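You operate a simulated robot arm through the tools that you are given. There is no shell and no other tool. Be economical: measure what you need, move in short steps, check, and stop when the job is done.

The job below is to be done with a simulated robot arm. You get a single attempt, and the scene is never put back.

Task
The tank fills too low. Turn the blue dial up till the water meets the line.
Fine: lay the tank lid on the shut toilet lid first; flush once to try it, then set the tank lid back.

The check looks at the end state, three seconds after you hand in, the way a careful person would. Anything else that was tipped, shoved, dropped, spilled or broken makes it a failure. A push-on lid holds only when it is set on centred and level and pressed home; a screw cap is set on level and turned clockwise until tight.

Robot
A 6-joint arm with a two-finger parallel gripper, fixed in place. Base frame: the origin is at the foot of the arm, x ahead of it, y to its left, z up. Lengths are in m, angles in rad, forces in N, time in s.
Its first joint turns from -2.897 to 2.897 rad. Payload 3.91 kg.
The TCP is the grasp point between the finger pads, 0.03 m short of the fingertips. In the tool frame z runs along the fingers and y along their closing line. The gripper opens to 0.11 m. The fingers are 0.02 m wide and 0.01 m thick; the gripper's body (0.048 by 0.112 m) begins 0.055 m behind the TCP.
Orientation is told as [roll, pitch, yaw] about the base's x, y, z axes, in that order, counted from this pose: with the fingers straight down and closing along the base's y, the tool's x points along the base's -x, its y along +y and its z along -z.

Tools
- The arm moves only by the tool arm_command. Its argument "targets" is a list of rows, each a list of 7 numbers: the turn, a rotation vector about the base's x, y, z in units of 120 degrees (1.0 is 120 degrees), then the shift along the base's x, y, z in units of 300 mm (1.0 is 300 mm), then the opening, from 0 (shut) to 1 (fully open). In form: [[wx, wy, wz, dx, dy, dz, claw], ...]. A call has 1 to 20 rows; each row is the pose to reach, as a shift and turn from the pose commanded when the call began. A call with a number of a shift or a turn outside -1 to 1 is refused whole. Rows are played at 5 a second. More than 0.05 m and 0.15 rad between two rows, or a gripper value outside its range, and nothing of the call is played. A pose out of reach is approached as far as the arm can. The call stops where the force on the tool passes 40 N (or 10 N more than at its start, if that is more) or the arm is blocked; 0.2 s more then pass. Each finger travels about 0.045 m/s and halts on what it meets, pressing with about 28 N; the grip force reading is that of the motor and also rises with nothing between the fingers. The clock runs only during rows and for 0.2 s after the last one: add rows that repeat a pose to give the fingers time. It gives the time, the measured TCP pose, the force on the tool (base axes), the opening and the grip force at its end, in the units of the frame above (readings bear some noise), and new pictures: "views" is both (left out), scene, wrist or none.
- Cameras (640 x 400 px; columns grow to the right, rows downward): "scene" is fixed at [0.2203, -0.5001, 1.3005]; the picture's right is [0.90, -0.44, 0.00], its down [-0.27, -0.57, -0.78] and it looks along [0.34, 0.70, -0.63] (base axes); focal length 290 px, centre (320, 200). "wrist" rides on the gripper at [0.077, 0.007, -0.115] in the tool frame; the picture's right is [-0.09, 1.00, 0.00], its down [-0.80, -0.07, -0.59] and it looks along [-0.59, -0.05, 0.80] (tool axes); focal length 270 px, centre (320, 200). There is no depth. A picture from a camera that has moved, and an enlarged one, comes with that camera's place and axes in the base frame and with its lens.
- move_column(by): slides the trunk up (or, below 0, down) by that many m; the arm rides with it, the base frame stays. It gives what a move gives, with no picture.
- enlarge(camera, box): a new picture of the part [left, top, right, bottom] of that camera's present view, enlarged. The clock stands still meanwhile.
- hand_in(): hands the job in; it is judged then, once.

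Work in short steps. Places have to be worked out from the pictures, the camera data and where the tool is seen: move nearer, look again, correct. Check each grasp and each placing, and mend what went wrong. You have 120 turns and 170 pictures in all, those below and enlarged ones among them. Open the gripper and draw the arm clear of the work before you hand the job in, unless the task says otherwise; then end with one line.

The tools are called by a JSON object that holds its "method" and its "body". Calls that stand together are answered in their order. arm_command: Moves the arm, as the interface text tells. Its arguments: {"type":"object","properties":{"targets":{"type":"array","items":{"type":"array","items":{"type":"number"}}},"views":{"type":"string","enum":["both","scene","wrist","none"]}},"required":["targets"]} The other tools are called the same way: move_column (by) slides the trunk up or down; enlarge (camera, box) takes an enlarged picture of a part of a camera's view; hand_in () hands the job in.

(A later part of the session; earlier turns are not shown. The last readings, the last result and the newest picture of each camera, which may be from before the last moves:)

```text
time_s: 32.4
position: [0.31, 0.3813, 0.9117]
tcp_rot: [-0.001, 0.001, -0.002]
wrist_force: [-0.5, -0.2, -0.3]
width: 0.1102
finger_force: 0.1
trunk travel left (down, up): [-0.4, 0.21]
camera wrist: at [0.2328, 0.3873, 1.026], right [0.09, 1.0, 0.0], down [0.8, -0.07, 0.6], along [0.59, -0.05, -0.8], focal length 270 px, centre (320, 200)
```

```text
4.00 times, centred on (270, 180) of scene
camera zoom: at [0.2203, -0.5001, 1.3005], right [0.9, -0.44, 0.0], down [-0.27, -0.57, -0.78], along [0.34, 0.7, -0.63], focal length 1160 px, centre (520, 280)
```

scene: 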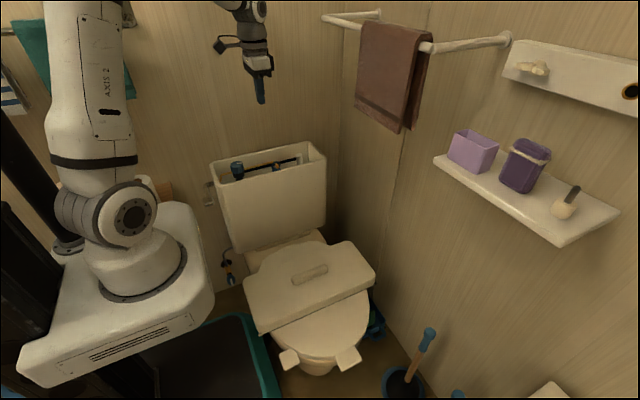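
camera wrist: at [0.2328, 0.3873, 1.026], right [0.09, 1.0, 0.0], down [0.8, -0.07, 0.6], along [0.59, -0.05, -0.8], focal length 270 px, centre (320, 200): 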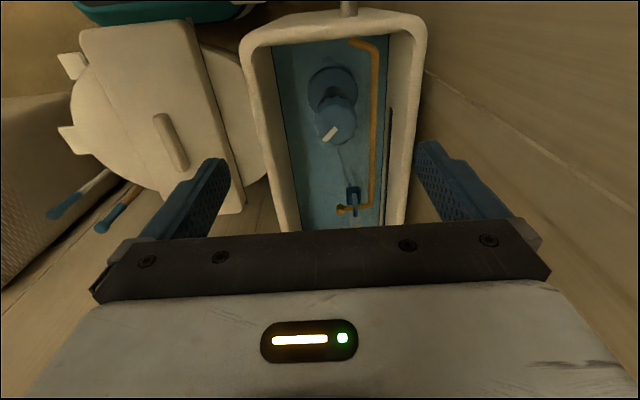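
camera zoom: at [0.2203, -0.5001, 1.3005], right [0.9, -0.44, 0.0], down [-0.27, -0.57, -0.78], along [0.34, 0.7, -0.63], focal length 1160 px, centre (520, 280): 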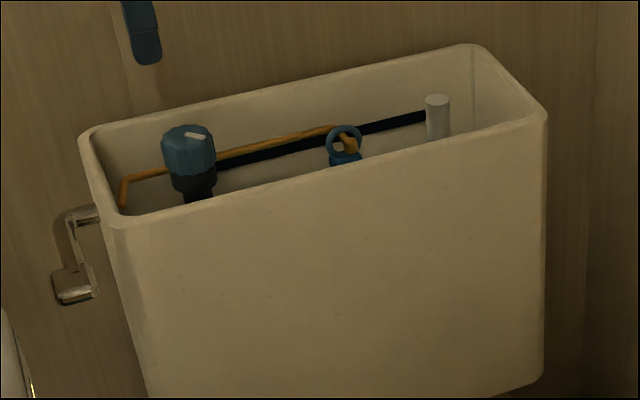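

The pointer moved ~30°, water change is not clearly visible yet; I wait 4 s and compare from exactly this same pose.

{"method": "arm_command", "body": {"targets": [[0, 0, 0, 0, 0, 0, 1], [0, 0, 0, 0, 0, 0, 1], [0, 0, 0, 0, 0, 0, 1], [0, 0, 0, 0, 0, 0, 1], [0, 0, 0, 0, 0, 0, 1], [0, 0, 0, 0, 0, 0, 1], [0, 0, 0, 0, 0, 0, 1], [0, 0, 0, 0, 0, 0, 1], [0, 0, 0, 0, 0, 0, 1], [0, 0, 0, 0, 0, 0, 1], [0, 0, 0, 0, 0, 0, 1], [0, 0, 0, 0, 0, 0, 1], [0, 0, 0, 0, 0, 0, 1], [0, 0, 0, 0, 0, 0, 1], [0, 0, 0, 0, 0, 0, 1], [0, 0, 0, 0, 0, 0, 1], [0, 0, 0, 0, 0, 0, 1], [0, 0, 0, 0, 0, 0, 1], [0, 0, 0, 0, 0, 0, 1], [0, 0, 0, 0, 0, 0, 1]], "views": "none"}}

{"method": "enlarge", "body": {"camera": "wrist", "box": [240, 50, 420, 220]}}

```text
time_s: 36.6
position: [0.3117, 0.382, 0.9113]
tcp_rot: [-0.002, -0.001, -0.001]
wrist_force: [-0.1, -0.3, 0.2]
width: 0.1102
finger_force: 0.2
trunk travel left (down, up): [-0.4, 0.21]
```

```text
2.35 times, centred on (330, 135) of wrist
camera zoom: at [0.233, 0.3877, 1.0258], right [0.09, 1.0, 0.0], down [0.8, -0.07, 0.6], along [0.59, -0.06, -0.8], focal length 636 px, centre (296, 353)
```

zoom: 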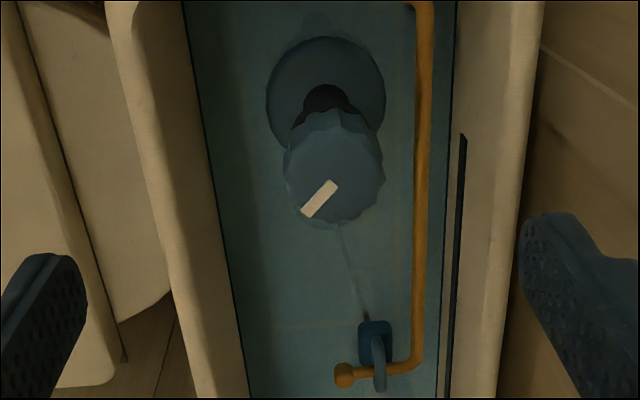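

No clear rise yet. To pin down the knob axis precisely, I take a second wrist view shifted 0.07 m in x from here.

{"method": "arm_command", "body": {"targets": [[0, 0, 0, 0.12, 0, 0, 1], [0, 0, 0, 0.233, 0, 0, 1], [0, 0, 0, 0.233, 0, 0, 1]], "views": "none"}}

{"method": "enlarge", "body": {"camera": "wrist", "box": [240, 0, 420, 150]}}

```text
time_s: 37.4
position: [0.3826, 0.3833, 0.9077]
tcp_rot: [-0.003, 0.0, -0.003]
wrist_force: [0.2, -1.2, -0.5]
width: 0.1101
finger_force: 0.1
trunk travel left (down, up): [-0.4, 0.21]
```

```text
2.67 times, centred on (330, 75) of wrist
camera zoom: at [0.3047, 0.3889, 1.0235], right [0.09, 1.0, 0.0], down [0.8, -0.07, 0.59], along [0.59, -0.06, -0.8], focal length 721 px, centre (293, 533)
```

zoom: 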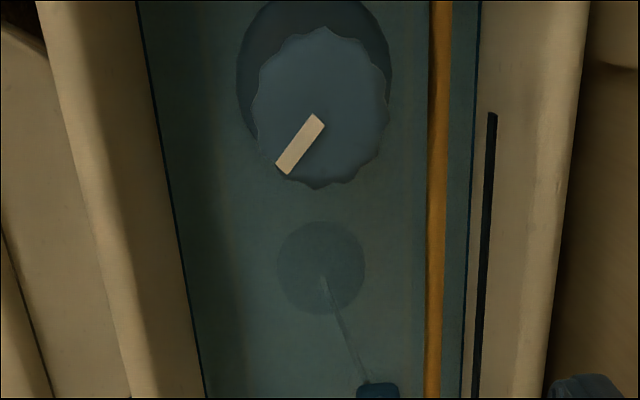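

Now the knob axis is well fixed: (0.331, 0.393), top z≈0.77 (I'd gripped 10 mm off). I zoom on the waterline against the black mark for a baseline measure.

{"method": "enlarge", "body": {"camera": "wrist", "box": [345, 70, 445, 150]}}

```text
5.00 times, centred on (395, 110) of wrist
camera zoom: at [0.3047, 0.3889, 1.0235], right [0.09, 1.0, 0.0], down [0.8, -0.07, 0.59], along [0.59, -0.06, -0.8], focal length 1351 px, centre (-55, 650)
```

zoom: 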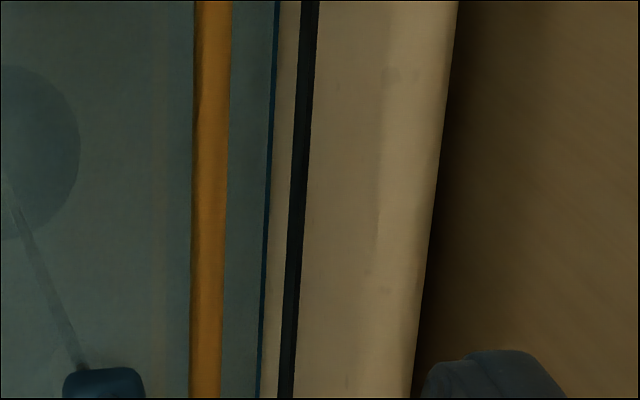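

Water edge is ~3–4 cm below the mark. I return to the knob, now centred on its true axis, with the gripper pre-turned +40° and descend around it.

{"method": "arm_command", "body": {"targets": [[0, 0, 0.065, -0.06, 0.01, 0, 0.6], [0, 0, 0.13, -0.12, 0.02, 0, 0.6], [0, 0, 0.195, -0.171, 0.033, -0.05, 0.6], [0, 0, 0.26, -0.171, 0.033, -0.15, 0.6], [0, 0, 0.333, -0.171, 0.033, -0.25, 0.6], [0, 0, 0.333, -0.171, 0.033, -0.35, 0.6], [0, 0, 0.333, -0.171, 0.033, -0.44, 0.6], [0, 0, 0.333, -0.171, 0.033, -0.44, 0.6]], "views": "wrist"}}

```text
refused: row 5 steps farther than a row can; nothing moved
```

Row 5's turn step was slightly too big; I space it evenly.

{"method": "arm_command", "body": {"targets": [[0, 0, 0.065, -0.06, 0.01, 0, 0.6], [0, 0, 0.13, -0.12, 0.02, 0, 0.6], [0, 0, 0.195, -0.171, 0.033, -0.05, 0.6], [0, 0, 0.26, -0.171, 0.033, -0.14, 0.6], [0, 0, 0.325, -0.171, 0.033, -0.23, 0.6], [0, 0, 0.333, -0.171, 0.033, -0.33, 0.6], [0, 0, 0.333, -0.171, 0.033, -0.44, 0.6], [0, 0, 0.333, -0.171, 0.033, -0.44, 0.6]], "views": "wrist"}}

```text
time_s: 39.2
position: [0.333, 0.3885, 0.7792]
tcp_rot: [-0.002, 0.0, 0.697]
wrist_force: [0.1, 0.4, -0.1]
width: 0.0659
finger_force: 0.1
trunk travel left (down, up): [-0.4, 0.21]
camera wrist: at [0.269, 0.3433, 0.8944], right [-0.57, 0.82, 0.0], down [0.66, 0.46, 0.6], along [0.49, 0.34, -0.8], focal length 270 px, centre (320, 200)
```

wrist: 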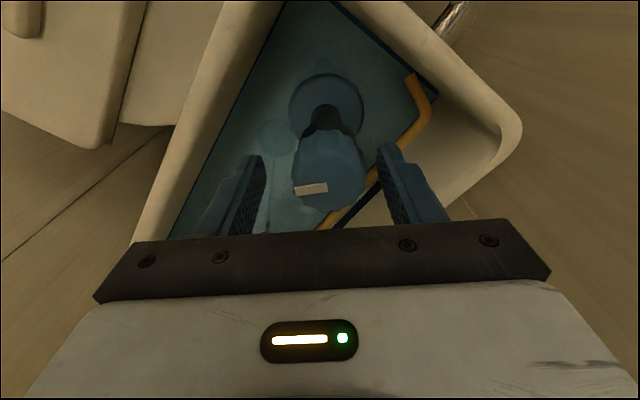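

The knob sits ~5 mm toward the tool's +y, matching the axis estimate; I correct, then grip.

{"method": "arm_command", "body": {"targets": [[0, 0, 0, -0.005, 0.016, -0.013, 0.6], [0, 0, 0, -0.005, 0.016, -0.013, 0.4], [0, 0, 0, -0.005, 0.016, -0.013, 0.3], [0, 0, 0, -0.005, 0.016, -0.013, 0.2], [0, 0, 0, -0.005, 0.016, -0.013, 0.2], [0, 0, 0, -0.005, 0.016, -0.013, 0.2]], "views": "wrist"}}

```text
time_s: 40.6
position: [0.3328, 0.3928, 0.7764]
tcp_rot: [-0.002, 0.0, 0.695]
wrist_force: [9.3, -9.8, 2.2]
width: 0.0409
finger_force: 45.2
trunk travel left (down, up): [-0.4, 0.21]
camera wrist: at [0.2675, 0.348, 0.8907], right [-0.57, 0.82, 0.0], down [0.66, 0.46, 0.59], along [0.49, 0.34, -0.8], focal length 270 px, centre (320, 200)
```

wrist: 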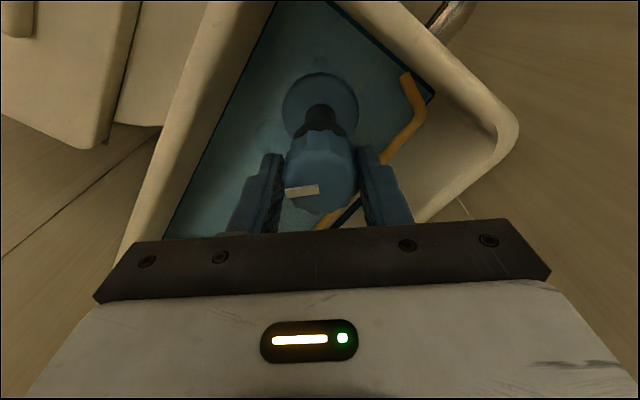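

Gripped; small side force, so I nudge 1 mm and turn clockwise 60°.

{"method": "arm_command", "body": {"targets": [[0, 0, -0.05, 0.004, -0.004, 0, 0.2], [0, 0, -0.1, 0.004, -0.004, 0, 0.2], [0, 0, -0.15, 0.004, -0.004, 0, 0.2], [0, 0, -0.2, 0.004, -0.004, 0, 0.2], [0, 0, -0.25, 0.004, -0.004, 0, 0.2], [0, 0, -0.3, 0.004, -0.004, 0, 0.2], [0, 0, -0.35, 0.004, -0.004, 0, 0.2], [0, 0, -0.4, 0.004, -0.004, 0, 0.2], [0, 0, -0.45, 0.004, -0.004, 0, 0.2], [0, 0, -0.5, 0.004, -0.004, 0, 0.2], [0, 0, -0.5, 0.004, -0.004, 0, 0.2]], "views": "wrist"}}

{"method": "enlarge", "body": {"camera": "scene", "box": [190, 130, 350, 230]}}

```text
time_s: 43.0
position: [0.3313, 0.3966, 0.7746]
tcp_rot: [0.001, -0.004, -0.352]
wrist_force: [-4.4, 33.8, 3.8]
width: 0.041
finger_force: 45.5
trunk travel left (down, up): [-0.4, 0.21]
camera wrist: at [0.2604, 0.4284, 0.8891], right [0.43, 0.9, 0.0], down [0.73, -0.34, 0.6], along [0.54, -0.25, -0.8], focal length 270 px, centre (320, 200)
```

wrist: 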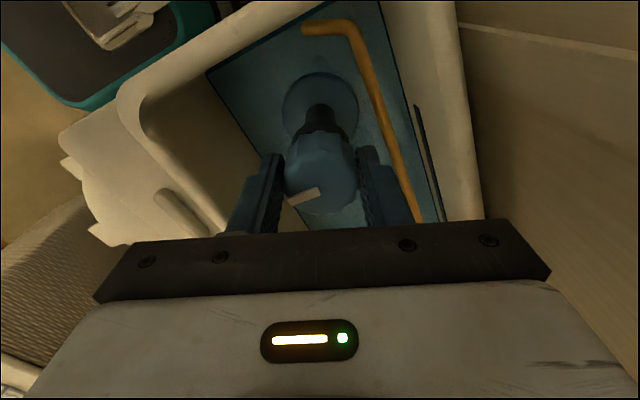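

```text
4.00 times, centred on (270, 180) of scene
camera zoom: at [0.2203, -0.5001, 1.3005], right [0.9, -0.44, 0.0], down [-0.27, -0.57, -0.78], along [0.34, 0.7, -0.63], focal length 1160 px, centre (520, 280)
```

zoom: 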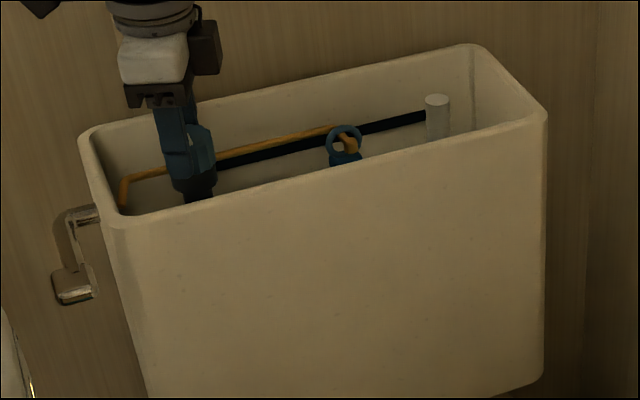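

Pointer slipped ~15° relative to the fingers, with 34 N sideways; I release, rise to the viewing pose (camera x≈0.305) and inspect the pointer and water.

{"method": "arm_command", "body": {"targets": [[0, 0, 0, 0, 0, 0, 0.4], [0, 0, 0, 0, 0, 0, 0.6], [0, 0, 0, 0, 0, 0, 0.6], [0, 0, 0, 0, 0, 0.12, 0.6], [0, 0, 0.06, 0, 0, 0.22, 0.6], [0, 0, 0.12, 0.08, 0, 0.32, 0.8], [0, 0, 0.168, 0.17, -0.04, 0.44, 1], [0, 0, 0.168, 0.17, -0.044, 0.44, 1]], "views": "none"}}

{"method": "enlarge", "body": {"camera": "wrist", "box": [240, 0, 420, 150]}}

{"method": "enlarge", "body": {"camera": "wrist", "box": [345, 70, 445, 150]}}

```text
time_s: 44.8
position: [0.3829, 0.3807, 0.9064]
tcp_rot: [0.0, 0.001, 0.001]
wrist_force: [0.1, -1.3, -0.3]
width: 0.1101
finger_force: 0.0
trunk travel left (down, up): [-0.4, 0.21]
```

```text
2.67 times, centred on (330, 75) of wrist
camera zoom: at [0.3043, 0.3865, 1.0205], right [0.09, 1.0, 0.0], down [0.8, -0.07, 0.59], along [0.59, -0.05, -0.8], focal length 721 px, centre (293, 533)
```

zoom: 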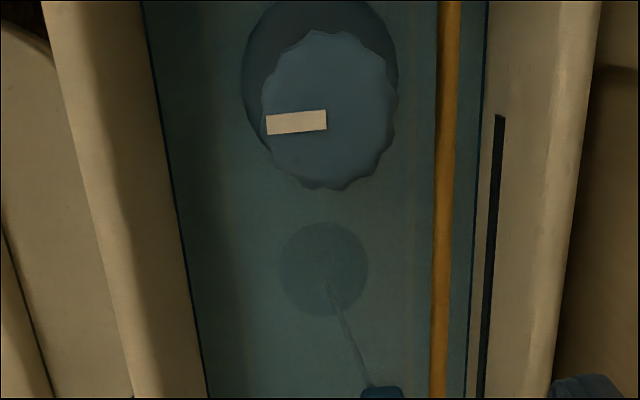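

```text
5.00 times, centred on (395, 110) of wrist
camera zoom: at [0.3043, 0.3865, 1.0205], right [0.09, 1.0, 0.0], down [0.8, -0.07, 0.59], along [0.59, -0.05, -0.8], focal length 1351 px, centre (-55, 650)
```

zoom: 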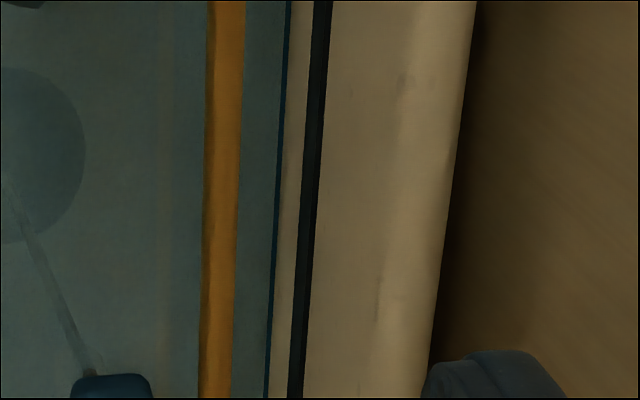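

Pointer is now ~80° clockwise from start but the water-to-mark gap is unchanged (~21 px vs 22). I wait 4 s to see whether it is filling slowly.

{"method": "arm_command", "body": {"targets": [[0, 0, 0, 0, 0, 0, 1], [0, 0, 0, 0, 0, 0, 1], [0, 0, 0, 0, 0, 0, 1], [0, 0, 0, 0, 0, 0, 1], [0, 0, 0, 0, 0, 0, 1], [0, 0, 0, 0, 0, 0, 1], [0, 0, 0, 0, 0, 0, 1], [0, 0, 0, 0, 0, 0, 1], [0, 0, 0, 0, 0, 0, 1], [0, 0, 0, 0, 0, 0, 1], [0, 0, 0, 0, 0, 0, 1], [0, 0, 0, 0, 0, 0, 1], [0, 0, 0, 0, 0, 0, 1], [0, 0, 0, 0, 0, 0, 1], [0, 0, 0, 0, 0, 0, 1], [0, 0, 0, 0, 0, 0, 1], [0, 0, 0, 0, 0, 0, 1], [0, 0, 0, 0, 0, 0, 1], [0, 0, 0, 0, 0, 0, 1], [0, 0, 0, 0, 0, 0, 1]], "views": "none"}}

{"method": "enlarge", "body": {"camera": "wrist", "box": [345, 70, 445, 150]}}

```text
time_s: 49.0
position: [0.3816, 0.3814, 0.9057]
tcp_rot: [-0.002, 0.001, 0.001]
wrist_force: [-0.6, 0.1, -0.4]
width: 0.11
finger_force: 0.0
trunk travel left (down, up): [-0.4, 0.21]
```

```text
5.00 times, centred on (395, 110) of wrist
camera zoom: at [0.3043, 0.3869, 1.0201], right [0.09, 1.0, 0.0], down [0.8, -0.07, 0.6], along [0.59, -0.05, -0.8], focal length 1351 px, centre (-55, 650)
```

zoom: 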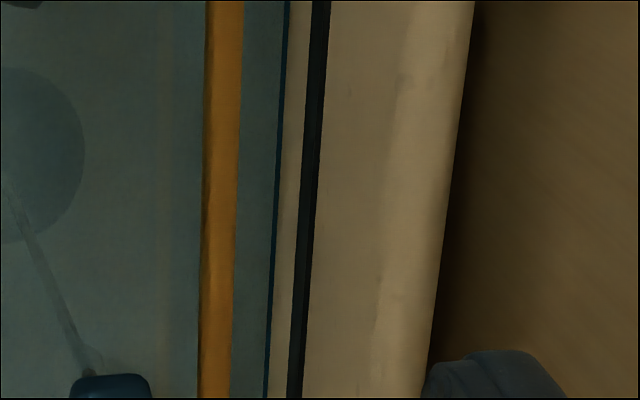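

No change clockwise, so I try counter-clockwise: pre-turn the gripper -20°, descend centred on (0.332, 0.3945).

{"method": "arm_command", "body": {"targets": [[0, 0, -0.06, -0.06, 0.02, 0, 0.6], [0, 0, -0.12, -0.12, 0.035, 0, 0.6], [0, 0, -0.167, -0.169, 0.045, -0.06, 0.6], [0, 0, -0.167, -0.169, 0.045, -0.16, 0.6], [0, 0, -0.167, -0.169, 0.045, -0.26, 0.6], [0, 0, -0.167, -0.169, 0.045, -0.35, 0.6], [0, 0, -0.167, -0.169, 0.045, -0.437, 0.6], [0, 0, -0.167, -0.169, 0.045, -0.437, 0.6]], "views": "wrist"}}

```text
time_s: 50.8
position: [0.3337, 0.3952, 0.7772]
tcp_rot: [-0.002, 0.001, -0.349]
wrist_force: [0.3, 0.3, -0.8]
width: 0.0661
finger_force: 0.0
trunk travel left (down, up): [-0.4, 0.21]
camera wrist: at [0.262, 0.427, 0.8914], right [0.42, 0.91, 0.0], down [0.73, -0.34, 0.6], along [0.54, -0.25, -0.8], focal length 270 px, centre (320, 200)
```

wrist: 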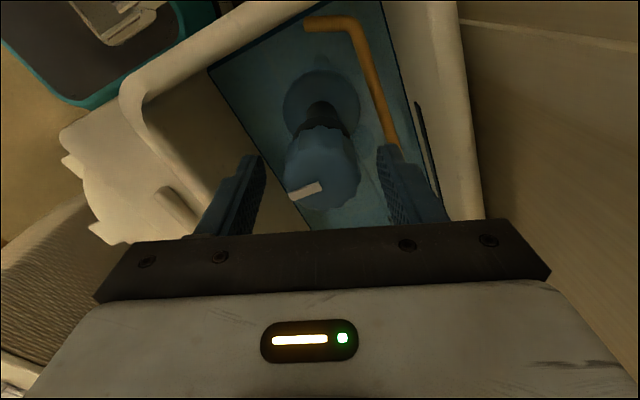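

Centred. I grip and turn counter-clockwise 85°.

{"method": "arm_command", "body": {"targets": [[0, 0, 0, 0, 0, 0, 0.4], [0, 0, 0, 0, 0, 0, 0.2], [0, 0, 0, 0, 0, 0, 0.2], [0, 0, 0, 0, 0, 0, 0.2], [0, 0, 0.05, 0, 0, 0, 0.2], [0, 0, 0.1, 0, 0, 0, 0.2], [0, 0, 0.15, 0, 0, 0, 0.2], [0, 0, 0.2, 0, 0, 0, 0.2], [0, 0, 0.25, 0, 0, 0, 0.2], [0, 0, 0.3, 0, 0, 0, 0.2], [0, 0, 0.35, 0, 0, 0, 0.2], [0, 0, 0.4, 0, 0, 0, 0.2], [0, 0, 0.45, 0, 0, 0, 0.2], [0, 0, 0.5, 0, 0, 0, 0.2], [0, 0, 0.55, 0, 0, 0, 0.2], [0, 0, 0.6, 0, 0, 0, 0.2], [0, 0, 0.65, 0, 0, 0, 0.2], [0, 0, 0.71, 0, 0, 0, 0.2]], "views": "wrist"}}

```text
time_s: 53.7
position: [0.3326, 0.3942, 0.7767]
tcp_rot: [-0.002, -0.004, 0.603]
wrist_force: [3.5, -7.1, 13.0]
width: 0.0409
finger_force: 44.9
trunk travel left (down, up): [-0.4, 0.21]
stopped in row 14: the force on the tool passed its limit (the readings are from after the stop); the commanded pose is now the measured one
camera wrist: at [0.2647, 0.3549, 0.8914], right [-0.49, 0.87, 0.0], down [0.7, 0.4, 0.6], along [0.52, 0.29, -0.8], focal length 270 px, centre (320, 200)
```

wrist: 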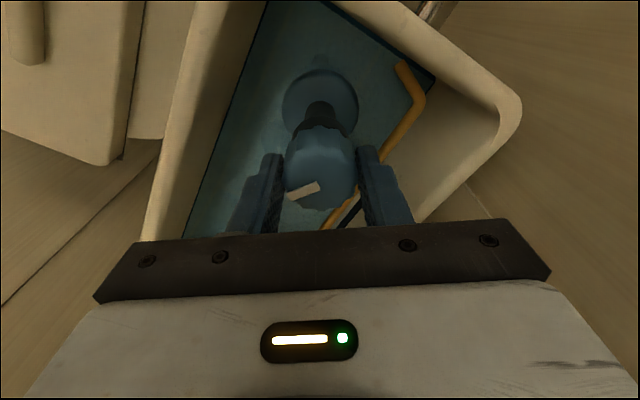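

Dial turned back ~54° before the force limit. I release, rotate the open gripper back to -25° in place, and regrip.

{"method": "arm_command", "body": {"targets": [[0, 0, 0, 0, 0, 0, 0.4], [0, 0, 0, 0, 0, 0, 0.6], [0, 0, 0, 0, 0, 0, 0.6], [0, 0, -0.07, 0, 0, 0, 0.6], [0, 0, -0.14, 0, 0, 0, 0.6], [0, 0, -0.21, 0, 0, 0, 0.6], [0, 0, -0.28, 0, 0, 0, 0.6], [0, 0, -0.35, 0, 0, 0, 0.6], [0, 0, -0.42, 0, 0, 0, 0.6], [0, 0, -0.49, 0, 0, 0, 0.6], [0, 0, -0.49, 0, 0, 0, 0.6], [0, 0, -0.49, 0, 0, 0, 0.3], [0, 0, -0.49, 0, 0, 0, 0.2], [0, 0, -0.49, 0, 0, 0, 0.2], [0, 0, -0.49, 0, 0, 0, 0.2]], "views": "wrist"}}

```text
time_s: 56.9
position: [0.3334, 0.3964, 0.7759]
tcp_rot: [-0.002, -0.005, -0.421]
wrist_force: [1.2, 3.4, 0.0]
width: 0.0408
finger_force: 45.1
trunk travel left (down, up): [-0.4, 0.21]
camera wrist: at [0.2645, 0.433, 0.8905], right [0.49, 0.87, 0.0], down [0.7, -0.39, 0.6], along [0.52, -0.29, -0.8], focal length 270 px, centre (320, 200)
```

wrist: 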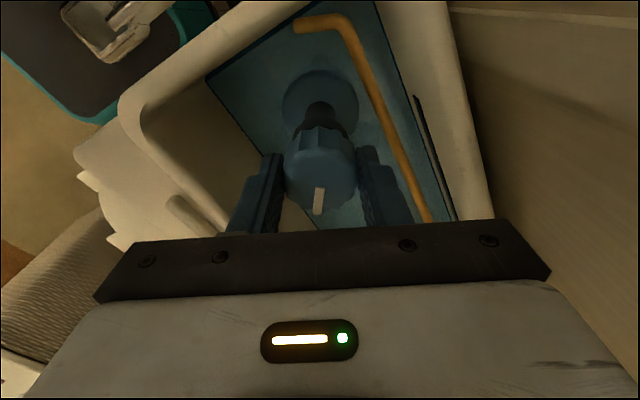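

Well centred now (3 N). Turn counter-clockwise 50°.

{"method": "arm_command", "body": {"targets": [[0, 0, 0.04, 0, 0, 0, 0.2], [0, 0, 0.08, 0, 0, 0, 0.2], [0, 0, 0.12, 0, 0, 0, 0.2], [0, 0, 0.16, 0, 0, 0, 0.2], [0, 0, 0.2, 0, 0, 0, 0.2], [0, 0, 0.24, 0, 0, 0, 0.2], [0, 0, 0.28, 0, 0, 0, 0.2], [0, 0, 0.32, 0, 0, 0, 0.2], [0, 0, 0.36, 0, 0, 0, 0.2], [0, 0, 0.4, 0, 0, 0, 0.2], [0, 0, 0.43, 0, 0, 0, 0.2]], "views": "wrist"}}

```text
time_s: 59.3
position: [0.3344, 0.3949, 0.7767]
tcp_rot: [-0.001, -0.001, 0.481]
wrist_force: [8.5, -16.0, 12.2]
width: 0.041
finger_force: 44.9
trunk travel left (down, up): [-0.4, 0.21]
camera wrist: at [0.2605, 0.3638, 0.8906], right [-0.38, 0.92, 0.0], down [0.74, 0.31, 0.6], along [0.55, 0.23, -0.8], focal length 270 px, centre (320, 200)
```

wrist: 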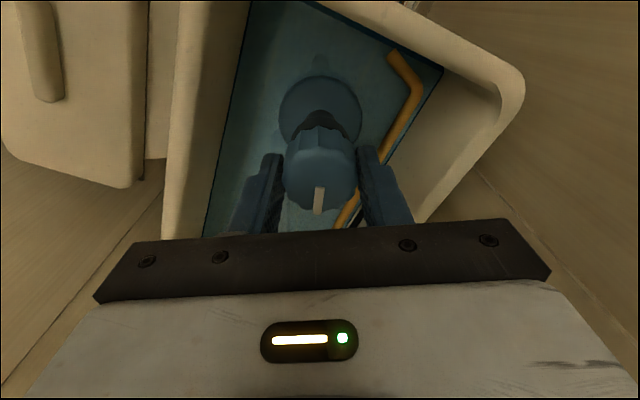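

The float disc now looks bigger (84 vs 74 px): water is rising, so counter-clockwise is "up". I release, go to the viewing pose and check.

{"method": "arm_command", "body": {"targets": [[0, 0, 0, 0, 0, 0, 0.4], [0, 0, 0, 0, 0, 0, 0.6], [0, 0, 0, 0, 0, 0, 0.6], [0, 0, 0, 0, 0, 0.12, 0.6], [0, 0, -0.06, 0, 0, 0.22, 0.6], [0, 0, -0.12, 0.08, -0.02, 0.32, 0.8], [0, 0, -0.18, 0.165, -0.04, 0.435, 1], [0, 0, -0.23, 0.165, -0.04, 0.435, 1], [0, 0, -0.23, 0.165, -0.04, 0.435, 1]], "views": "none"}}

{"method": "enlarge", "body": {"camera": "wrist", "box": [240, 0, 420, 150]}}

{"method": "enlarge", "body": {"camera": "wrist", "box": [345, 70, 445, 150]}}

{"method": "enlarge", "body": {"camera": "scene", "box": [190, 130, 350, 230]}}

```text
time_s: 61.3
position: [0.3804, 0.3836, 0.905]
tcp_rot: [-0.002, -0.003, -0.005]
wrist_force: [-0.5, 0.3, -0.8]
width: 0.1102
finger_force: 0.1
trunk travel left (down, up): [-0.4, 0.21]
```

```text
2.67 times, centred on (330, 75) of wrist
camera zoom: at [0.3026, 0.3897, 1.0203], right [0.09, 1.0, 0.0], down [0.8, -0.07, 0.6], along [0.59, -0.06, -0.8], focal length 721 px, centre (293, 533)
```

zoom: 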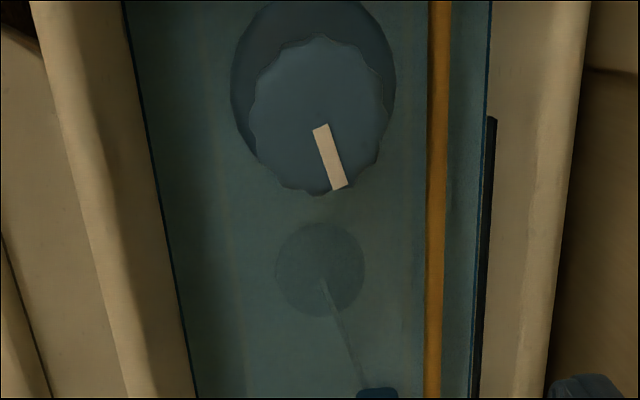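

```text
5.00 times, centred on (395, 110) of wrist
camera zoom: at [0.3026, 0.3897, 1.0203], right [0.09, 1.0, 0.0], down [0.8, -0.07, 0.6], along [0.59, -0.06, -0.8], focal length 1351 px, centre (-55, 650)
```

zoom: 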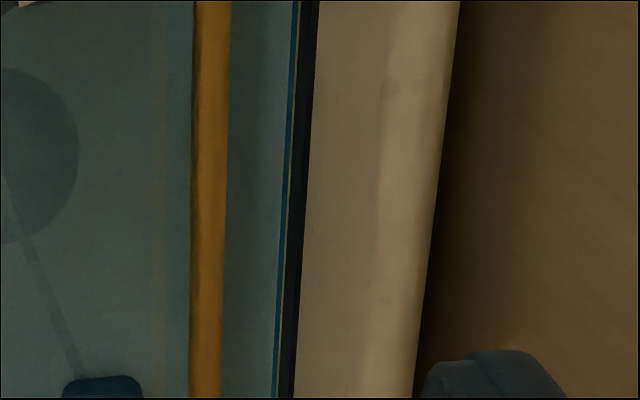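

```text
4.00 times, centred on (270, 180) of scene
camera zoom: at [0.2203, -0.5001, 1.3005], right [0.9, -0.44, 0.0], down [-0.27, -0.57, -0.78], along [0.34, 0.7, -0.63], focal length 1160 px, centre (520, 280)
```

zoom: 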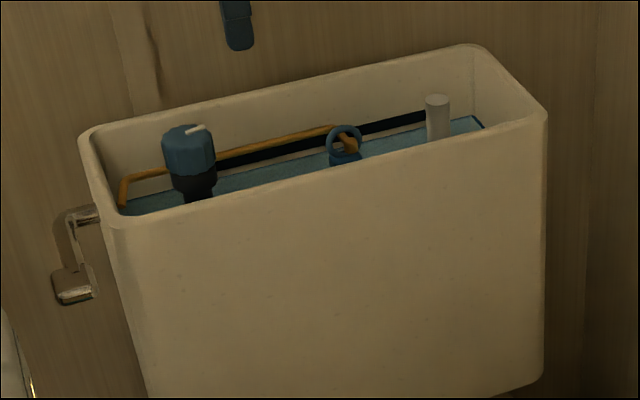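

Water rose to just below the black mark. I wait to see whether it's still filling.

{"method": "arm_command", "body": {"targets": [[0, 0, 0, 0, 0, 0, 1], [0, 0, 0, 0, 0, 0, 1], [0, 0, 0, 0, 0, 0, 1], [0, 0, 0, 0, 0, 0, 1], [0, 0, 0, 0, 0, 0, 1], [0, 0, 0, 0, 0, 0, 1], [0, 0, 0, 0, 0, 0, 1], [0, 0, 0, 0, 0, 0, 1], [0, 0, 0, 0, 0, 0, 1], [0, 0, 0, 0, 0, 0, 1], [0, 0, 0, 0, 0, 0, 1], [0, 0, 0, 0, 0, 0, 1], [0, 0, 0, 0, 0, 0, 1], [0, 0, 0, 0, 0, 0, 1], [0, 0, 0, 0, 0, 0, 1], [0, 0, 0, 0, 0, 0, 1], [0, 0, 0, 0, 0, 0, 1], [0, 0, 0, 0, 0, 0, 1], [0, 0, 0, 0, 0, 0, 1], [0, 0, 0, 0, 0, 0, 1]], "views": "none"}}

{"method": "enlarge", "body": {"camera": "wrist", "box": [345, 70, 445, 150]}}

{"method": "enlarge", "body": {"camera": "scene", "box": [210, 145, 320, 190]}}

```text
time_s: 65.5
position: [0.3797, 0.3824, 0.9057]
tcp_rot: [-0.003, -0.005, -0.002]
wrist_force: [0.2, 0.8, -0.8]
width: 0.1102
finger_force: 0.1
trunk travel left (down, up): [-0.4, 0.21]
```

```text
5.00 times, centred on (395, 110) of wrist
camera zoom: at [0.3025, 0.3896, 1.0201], right [0.09, 1.0, 0.0], down [0.8, -0.07, 0.6], along [0.59, -0.06, -0.8], focal length 1351 px, centre (-55, 650)
```

zoom: 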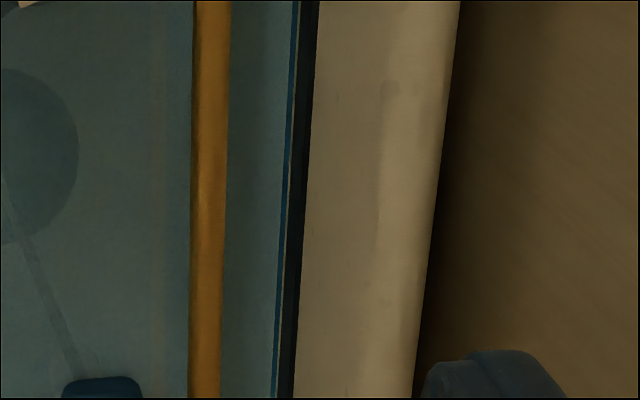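

```text
5.82 times, centred on (265, 168) of scene
camera zoom: at [0.2203, -0.5001, 1.3005], right [0.9, -0.44, 0.0], down [-0.27, -0.57, -0.78], along [0.34, 0.7, -0.63], focal length 1688 px, centre (640, 389)
```

zoom: 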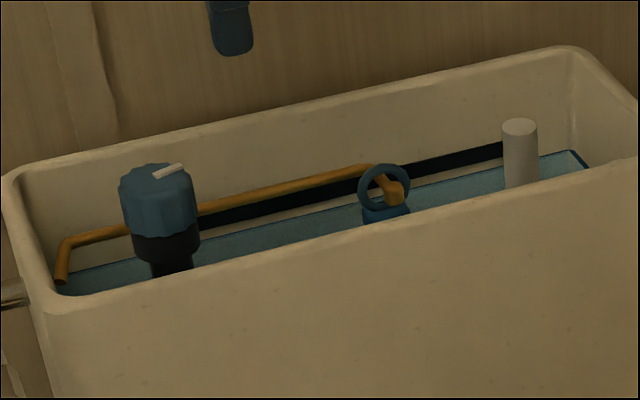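

Stable, with water ~15 mm below the middle of the mark; net +29° gave ~21 mm, so about +20° more is needed. I regrip at yaw -20°.

{"method": "arm_command", "body": {"targets": [[0, 0, -0.06, -0.06, 0.02, 0, 0.6], [0, 0, -0.12, -0.12, 0.035, 0, 0.6], [0, 0, -0.167, -0.16, 0.04, -0.06, 0.6], [0, 0, -0.167, -0.16, 0.04, -0.16, 0.6], [0, 0, -0.167, -0.16, 0.04, -0.26, 0.6], [0, 0, -0.167, -0.16, 0.04, -0.35, 0.6], [0, 0, -0.167, -0.16, 0.04, -0.435, 0.6], [0, 0, -0.167, -0.16, 0.04, -0.435, 0.6], [0, 0, -0.167, -0.16, 0.04, -0.435, 0.3], [0, 0, -0.167, -0.16, 0.04, -0.435, 0.2], [0, 0, -0.167, -0.16, 0.04, -0.435, 0.2], [0, 0, -0.167, -0.16, 0.04, -0.435, 0.2]], "views": "wrist"}}

```text
time_s: 68.1
position: [0.3332, 0.3957, 0.7742]
tcp_rot: [-0.003, -0.003, -0.352]
wrist_force: [-0.8, -1.0, -3.0]
width: 0.0414
finger_force: 45.2
trunk travel left (down, up): [-0.4, 0.21]
camera wrist: at [0.262, 0.4283, 0.8886], right [0.43, 0.9, 0.0], down [0.73, -0.34, 0.6], along [0.54, -0.26, -0.8], focal length 270 px, centre (320, 200)
```

wrist: 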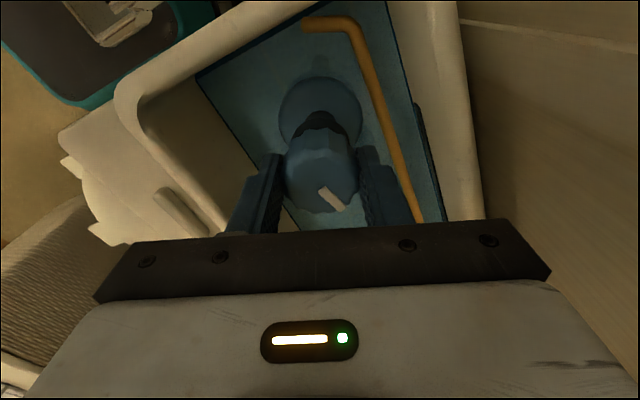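

Gripped cleanly. Turn counter-clockwise 20° (0.167), release, rise to the viewing pose at yaw 0.

{"method": "arm_command", "body": {"targets": [[0, 0, 0.04, 0, 0, 0, 0.2], [0, 0, 0.08, 0, 0, 0, 0.2], [0, 0, 0.12, 0, 0, 0, 0.2], [0, 0, 0.167, 0, 0, 0, 0.2], [0, 0, 0.167, 0, 0, 0, 0.2], [0, 0, 0.167, 0, 0, 0, 0.4], [0, 0, 0.167, 0, 0, 0, 0.6], [0, 0, 0.167, 0, 0, 0, 0.6], [0, 0, 0.167, 0, 0, 0.12, 0.6], [0, 0, 0.167, 0, 0, 0.22, 0.6], [0, 0, 0.167, 0.08, -0.02, 0.32, 0.8], [0, 0, 0.167, 0.16, -0.04, 0.435, 1], [0, 0, 0.167, 0.16, -0.04, 0.435, 1], [0, 0, 0.167, 0.16, -0.04, 0.435, 1], [0, 0, 0.167, 0.16, -0.04, 0.435, 1], [0, 0, 0.167, 0.16, -0.04, 0.435, 1], [0, 0, 0.167, 0.16, -0.04, 0.435, 1], [0, 0, 0.167, 0.16, -0.04, 0.435, 1]], "views": "none"}}

{"method": "enlarge", "body": {"camera": "wrist", "box": [240, 0, 420, 150]}}

{"method": "enlarge", "body": {"camera": "wrist", "box": [345, 70, 445, 150]}}

{"method": "enlarge", "body": {"camera": "scene", "box": [210, 145, 320, 190]}}

```text
time_s: 71.9
position: [0.3826, 0.3833, 0.9083]
tcp_rot: [-0.001, -0.004, -0.003]
wrist_force: [-1.3, 0.0, 0.1]
width: 0.11
finger_force: 0.0
trunk travel left (down, up): [-0.4, 0.21]
```

```text
2.67 times, centred on (330, 75) of wrist
camera zoom: at [0.3045, 0.3896, 1.0226], right [0.09, 1.0, 0.0], down [0.8, -0.07, 0.6], along [0.59, -0.06, -0.8], focal length 721 px, centre (293, 533)
```

zoom: 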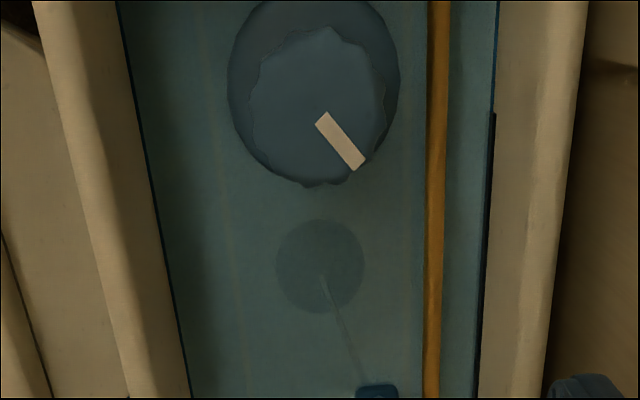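

```text
5.00 times, centred on (395, 110) of wrist
camera zoom: at [0.3045, 0.3896, 1.0226], right [0.09, 1.0, 0.0], down [0.8, -0.07, 0.6], along [0.59, -0.06, -0.8], focal length 1351 px, centre (-55, 650)
```

zoom: 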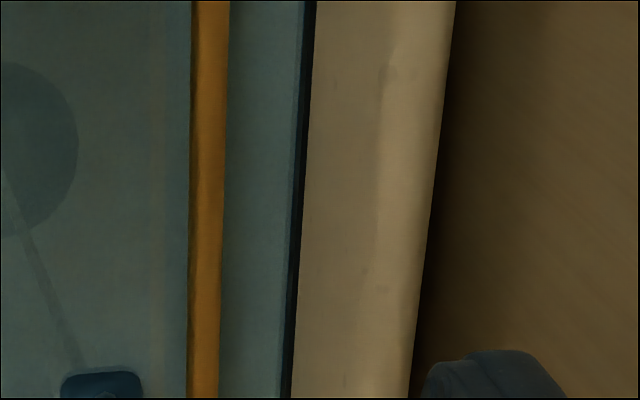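

```text
5.82 times, centred on (265, 168) of scene
camera zoom: at [0.2203, -0.5001, 1.3005], right [0.9, -0.44, 0.0], down [-0.27, -0.57, -0.78], along [0.34, 0.7, -0.63], focal length 1688 px, centre (640, 389)
```

zoom: 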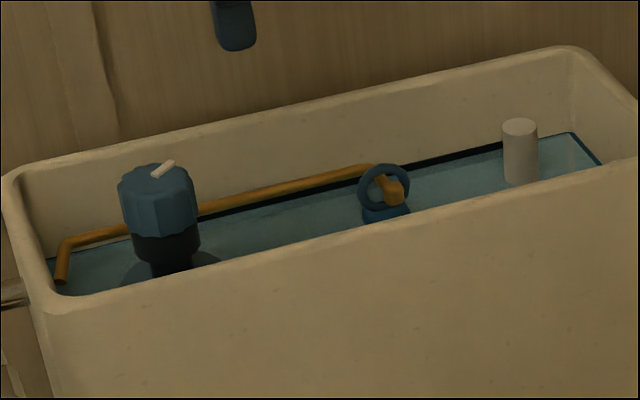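

Water now meets the mark, about mid-line. I zoom to verify and see it's stable.

{"method": "enlarge", "body": {"camera": "scene", "box": [270, 150, 320, 182]}}

{"method": "enlarge", "body": {"camera": "wrist", "box": [380, 90, 420, 115]}}

```text
12.50 times, centred on (295, 166) of scene
camera zoom: at [0.2203, -0.5001, 1.3005], right [0.9, -0.44, 0.0], down [-0.27, -0.57, -0.78], along [0.34, 0.7, -0.63], focal length 3626 px, centre (632, 625)
```

zoom: 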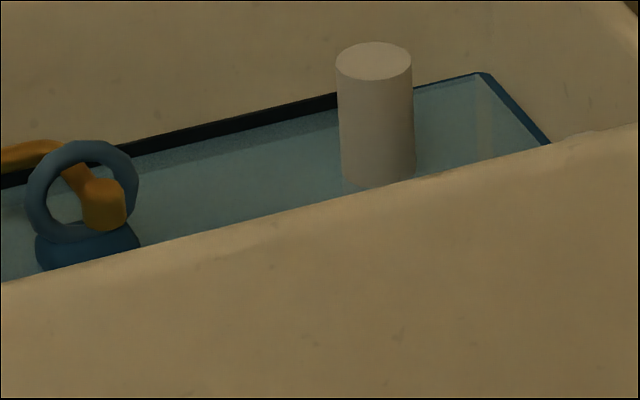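

```text
16.00 times, centred on (400, 102) of wrist
camera zoom: at [0.3045, 0.3896, 1.0226], right [0.09, 1.0, 0.0], down [0.8, -0.07, 0.6], along [0.59, -0.06, -0.8], focal length 4325 px, centre (-960, 1760)
```

zoom: 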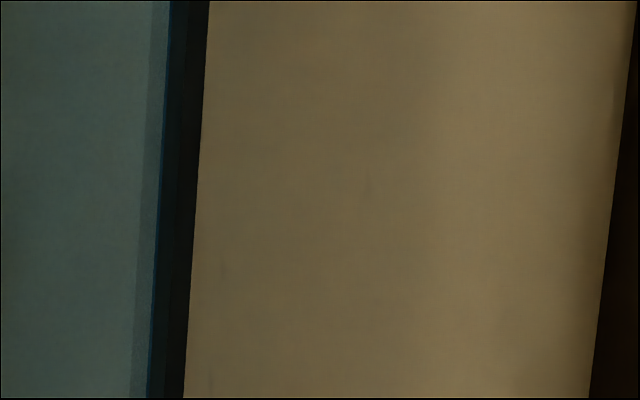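

Water sits at the middle of the mark. Now the flush: lever pad triangulates to (0.212, 0.315, 0.705), pivot (0.242, 0.413, 0.706). I move the closed fingers above the pad.

{"method": "arm_command", "body": {"targets": [[0, 0, 0, -0.1, -0.04, 0, 0.6], [0, 0, 0, -0.2, -0.08, 0, 0.3], [0, 0, 0, -0.3, -0.12, 0, 0], [0, 0, 0, -0.4, -0.16, -0.02, 0], [0, 0, 0, -0.5, -0.2, -0.05, 0], [0, 0, 0, -0.59, -0.228, -0.12, 0], [0, 0, 0, -0.59, -0.228, -0.21, 0], [0, 0, 0, -0.59, -0.228, -0.3, 0], [0, 0, 0, -0.59, -0.228, -0.3, 0]]}}

{"method": "enlarge", "body": {"camera": "scene", "box": [150, 110, 310, 210]}}

```text
time_s: 73.9
position: [0.2065, 0.3144, 0.8135]
tcp_rot: [-0.004, -0.005, -0.004]
wrist_force: [-0.8, 0.6, 1.0]
width: 0.0002
finger_force: 27.8
trunk travel left (down, up): [-0.4, 0.21]
camera wrist: at [0.1286, 0.3211, 0.9283], right [0.09, 1.0, 0.0], down [0.8, -0.07, 0.6], along [0.59, -0.06, -0.8], focal length 270 px, centre (320, 200)
```

scene: 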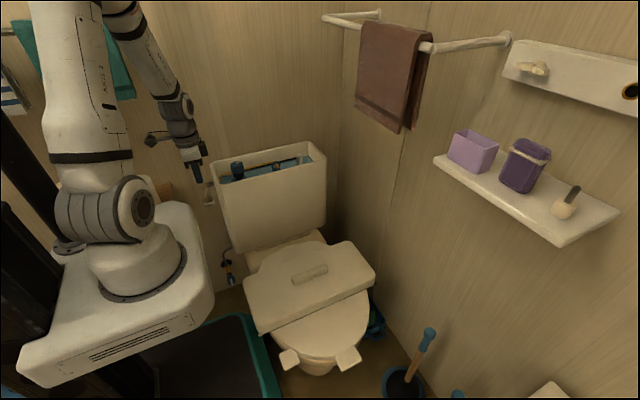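
wrist: 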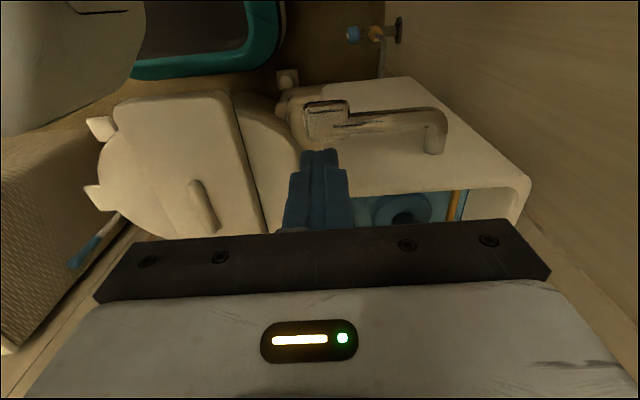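

```text
4.00 times, centred on (230, 160) of scene
camera zoom: at [0.2203, -0.5001, 1.3005], right [0.9, -0.44, 0.0], down [-0.27, -0.57, -0.78], along [0.34, 0.7, -0.63], focal length 1160 px, centre (680, 360)
```

zoom: 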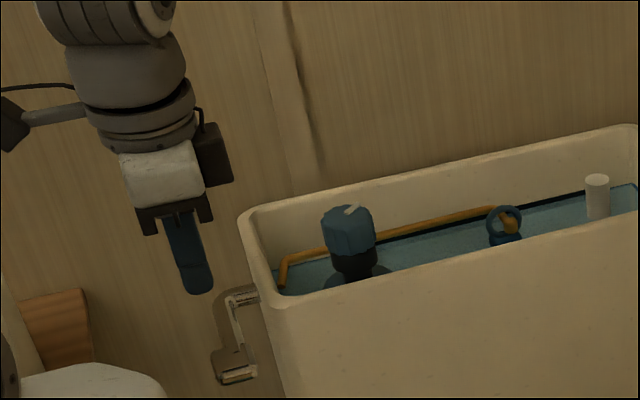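

Pad confirmed at (0.208, 0.318). I lower to just above the pad.

{"method": "arm_command", "body": {"targets": [[0, 0, 0, 0, 0.007, -0.08, 0], [0, 0, 0, 0, 0.007, -0.15, 0], [0, 0, 0, 0, 0.007, -0.2, 0], [0, 0, 0, 0, 0.007, -0.2, 0]], "views": "wrist"}}

{"method": "enlarge", "body": {"camera": "scene", "box": [170, 150, 250, 210]}}

```text
time_s: 74.9
position: [0.2068, 0.3173, 0.757]
tcp_rot: [-0.002, -0.004, -0.003]
wrist_force: [0.7, -0.2, -0.2]
width: 0.0002
finger_force: 27.7
trunk travel left (down, up): [-0.4, 0.21]
camera wrist: at [0.1274, 0.3236, 0.872], right [0.09, 1.0, 0.0], down [0.8, -0.07, 0.6], along [0.59, -0.06, -0.8], focal length 270 px, centre (320, 200)
```

wrist: 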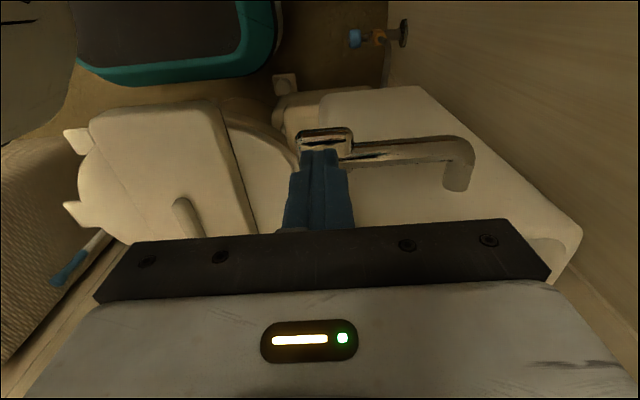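

```text
6.67 times, centred on (210, 180) of scene
camera zoom: at [0.2203, -0.5001, 1.3005], right [0.9, -0.44, 0.0], down [-0.27, -0.57, -0.78], along [0.34, 0.7, -0.63], focal length 1934 px, centre (1053, 333)
```

zoom: 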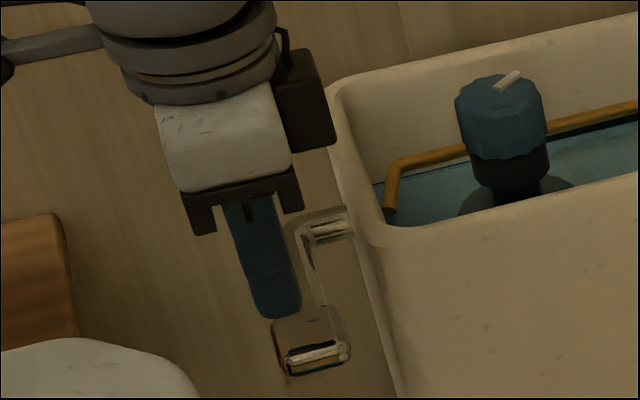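

The scene view suggests the pad lies slightly more to +x; I shift +8 mm and press down ~45 mm past first contact height, watching force.

{"method": "arm_command", "body": {"targets": [[0, 0, 0, 0.027, 0, 0, 0], [0, 0, 0, 0.027, 0, -0.05, 0], [0, 0, 0, 0.027, 0, -0.09, 0], [0, 0, 0, 0.027, 0, -0.13, 0], [0, 0, 0, 0.027, 0, -0.17, 0]], "views": "wrist"}}

{"method": "enlarge", "body": {"camera": "scene", "box": [170, 130, 330, 230]}}

```text
time_s: 76.1
position: [0.2138, 0.3165, 0.7131]
tcp_rot: [0.016, -0.013, -0.003]
wrist_force: [-6.3, -22.8, 230.0]
width: 0.0
finger_force: 27.7
trunk travel left (down, up): [-0.4, 0.21]
camera wrist: at [0.1337, 0.3206, 0.8282], right [0.09, 1.0, 0.02], down [0.79, -0.08, 0.6], along [0.6, -0.04, -0.8], focal length 270 px, centre (320, 200)
```

wrist: 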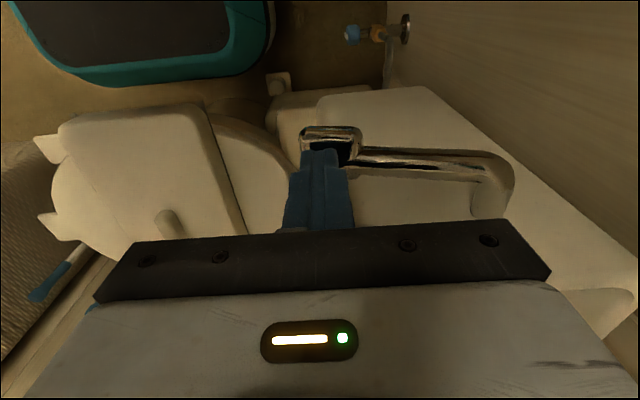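

```text
4.00 times, centred on (250, 180) of scene
camera zoom: at [0.2203, -0.5001, 1.3005], right [0.9, -0.44, 0.0], down [-0.27, -0.57, -0.78], along [0.34, 0.7, -0.63], focal length 1160 px, centre (600, 280)
```

zoom: 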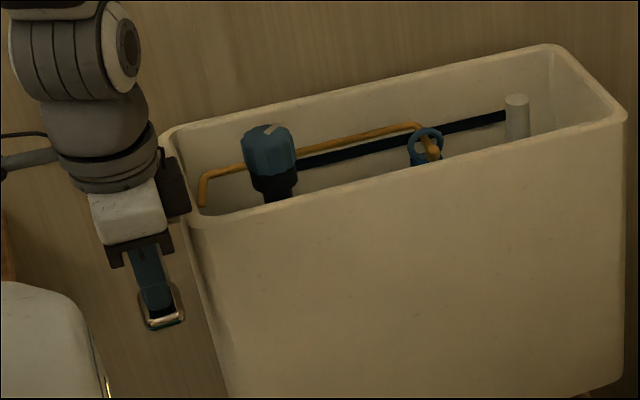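

It flushed — the water has dropped — but the lever is at its stop with a large force (230 N); I lift straight up at once.

{"method": "arm_command", "body": {"targets": [[0, 0, 0, 0, 0, 0.05, 0], [0, 0, 0, 0, 0, 0.15, 0], [0, 0, 0, 0, 0, 0.27, 0], [0, 0, 0, 0, 0, 0.4, 0], [0, 0, 0, 0, 0, 0.4, 0]], "views": "wrist"}}

{"method": "enlarge", "body": {"camera": "scene", "box": [170, 130, 330, 230]}}

```text
time_s: 77.3
position: [0.2126, 0.319, 0.8271]
tcp_rot: [-0.002, -0.002, -0.004]
wrist_force: [0.2, 0.3, 0.4]
width: 0.0
finger_force: 28.2
trunk travel left (down, up): [-0.4, 0.21]
camera wrist: at [0.1349, 0.3246, 0.9411], right [0.09, 1.0, 0.0], down [0.8, -0.07, 0.6], along [0.59, -0.06, -0.8], focal length 270 px, centre (320, 200)
```

wrist: 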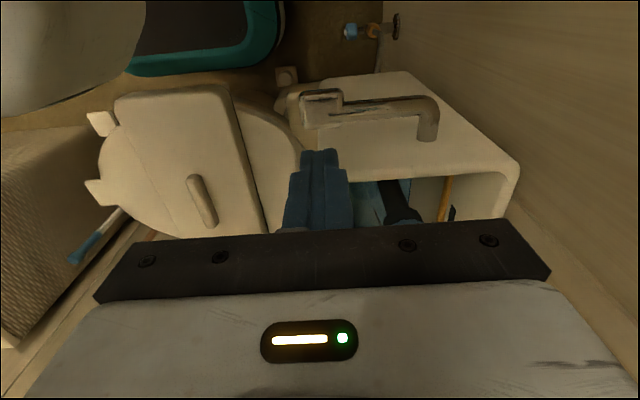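

```text
4.00 times, centred on (250, 180) of scene
camera zoom: at [0.2203, -0.5001, 1.3005], right [0.9, -0.44, 0.0], down [-0.27, -0.57, -0.78], along [0.34, 0.7, -0.63], focal length 1160 px, centre (600, 280)
```

zoom: 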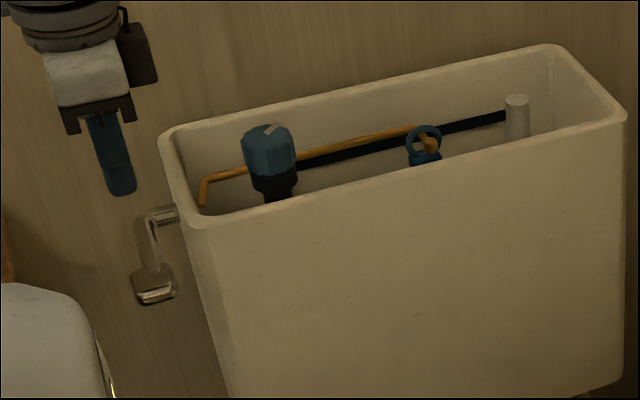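

Lever sprang back, all intact, tank drained. I go back to the viewing pose while it refills.

{"method": "arm_command", "body": {"targets": [[0, 0, 0, 0, 0, 0.14, 0], [0, 0, 0, 0.06, 0.02, 0.27, 0], [0, 0, 0, 0.16, 0.06, 0.27, 0.3], [0, 0, 0, 0.27, 0.1, 0.27, 0.6], [0, 0, 0, 0.38, 0.14, 0.27, 1], [0, 0, 0, 0.48, 0.18, 0.27, 1], [0, 0, 0, 0.567, 0.214, 0.27, 1], [0, 0, 0, 0.567, 0.214, 0.27, 1], [0, 0, 0, 0.567, 0.214, 0.27, 1], [0, 0, 0, 0.567, 0.214, 0.27, 1], [0, 0, 0, 0.567, 0.214, 0.27, 1], [0, 0, 0, 0.567, 0.214, 0.27, 1], [0, 0, 0, 0.567, 0.214, 0.27, 1], [0, 0, 0, 0.567, 0.214, 0.27, 1], [0, 0, 0, 0.567, 0.214, 0.27, 1], [0, 0, 0, 0.567, 0.214, 0.27, 1], [0, 0, 0, 0.567, 0.214, 0.27, 1], [0, 0, 0, 0.567, 0.214, 0.27, 1], [0, 0, 0, 0.567, 0.214, 0.27, 1]], "views": "wrist"}}

```text
time_s: 81.3
position: [0.3842, 0.3839, 0.9084]
tcp_rot: [-0.002, -0.005, -0.003]
wrist_force: [-0.2, 0.1, 0.1]
width: 0.11
finger_force: 0.0
trunk travel left (down, up): [-0.4, 0.21]
camera wrist: at [0.3064, 0.3895, 1.0225], right [0.09, 1.0, 0.0], down [0.8, -0.07, 0.6], along [0.59, -0.06, -0.8], focal length 270 px, centre (320, 200)
```

wrist: 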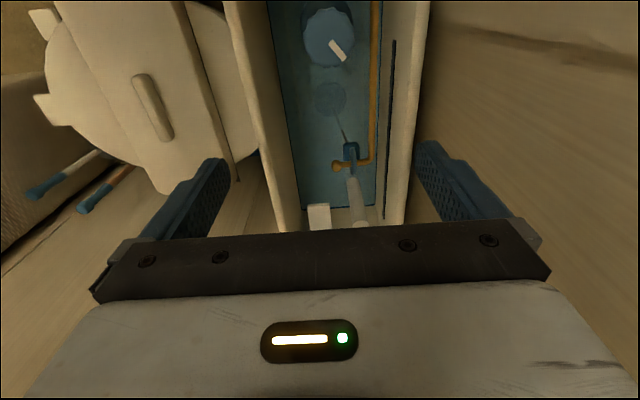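

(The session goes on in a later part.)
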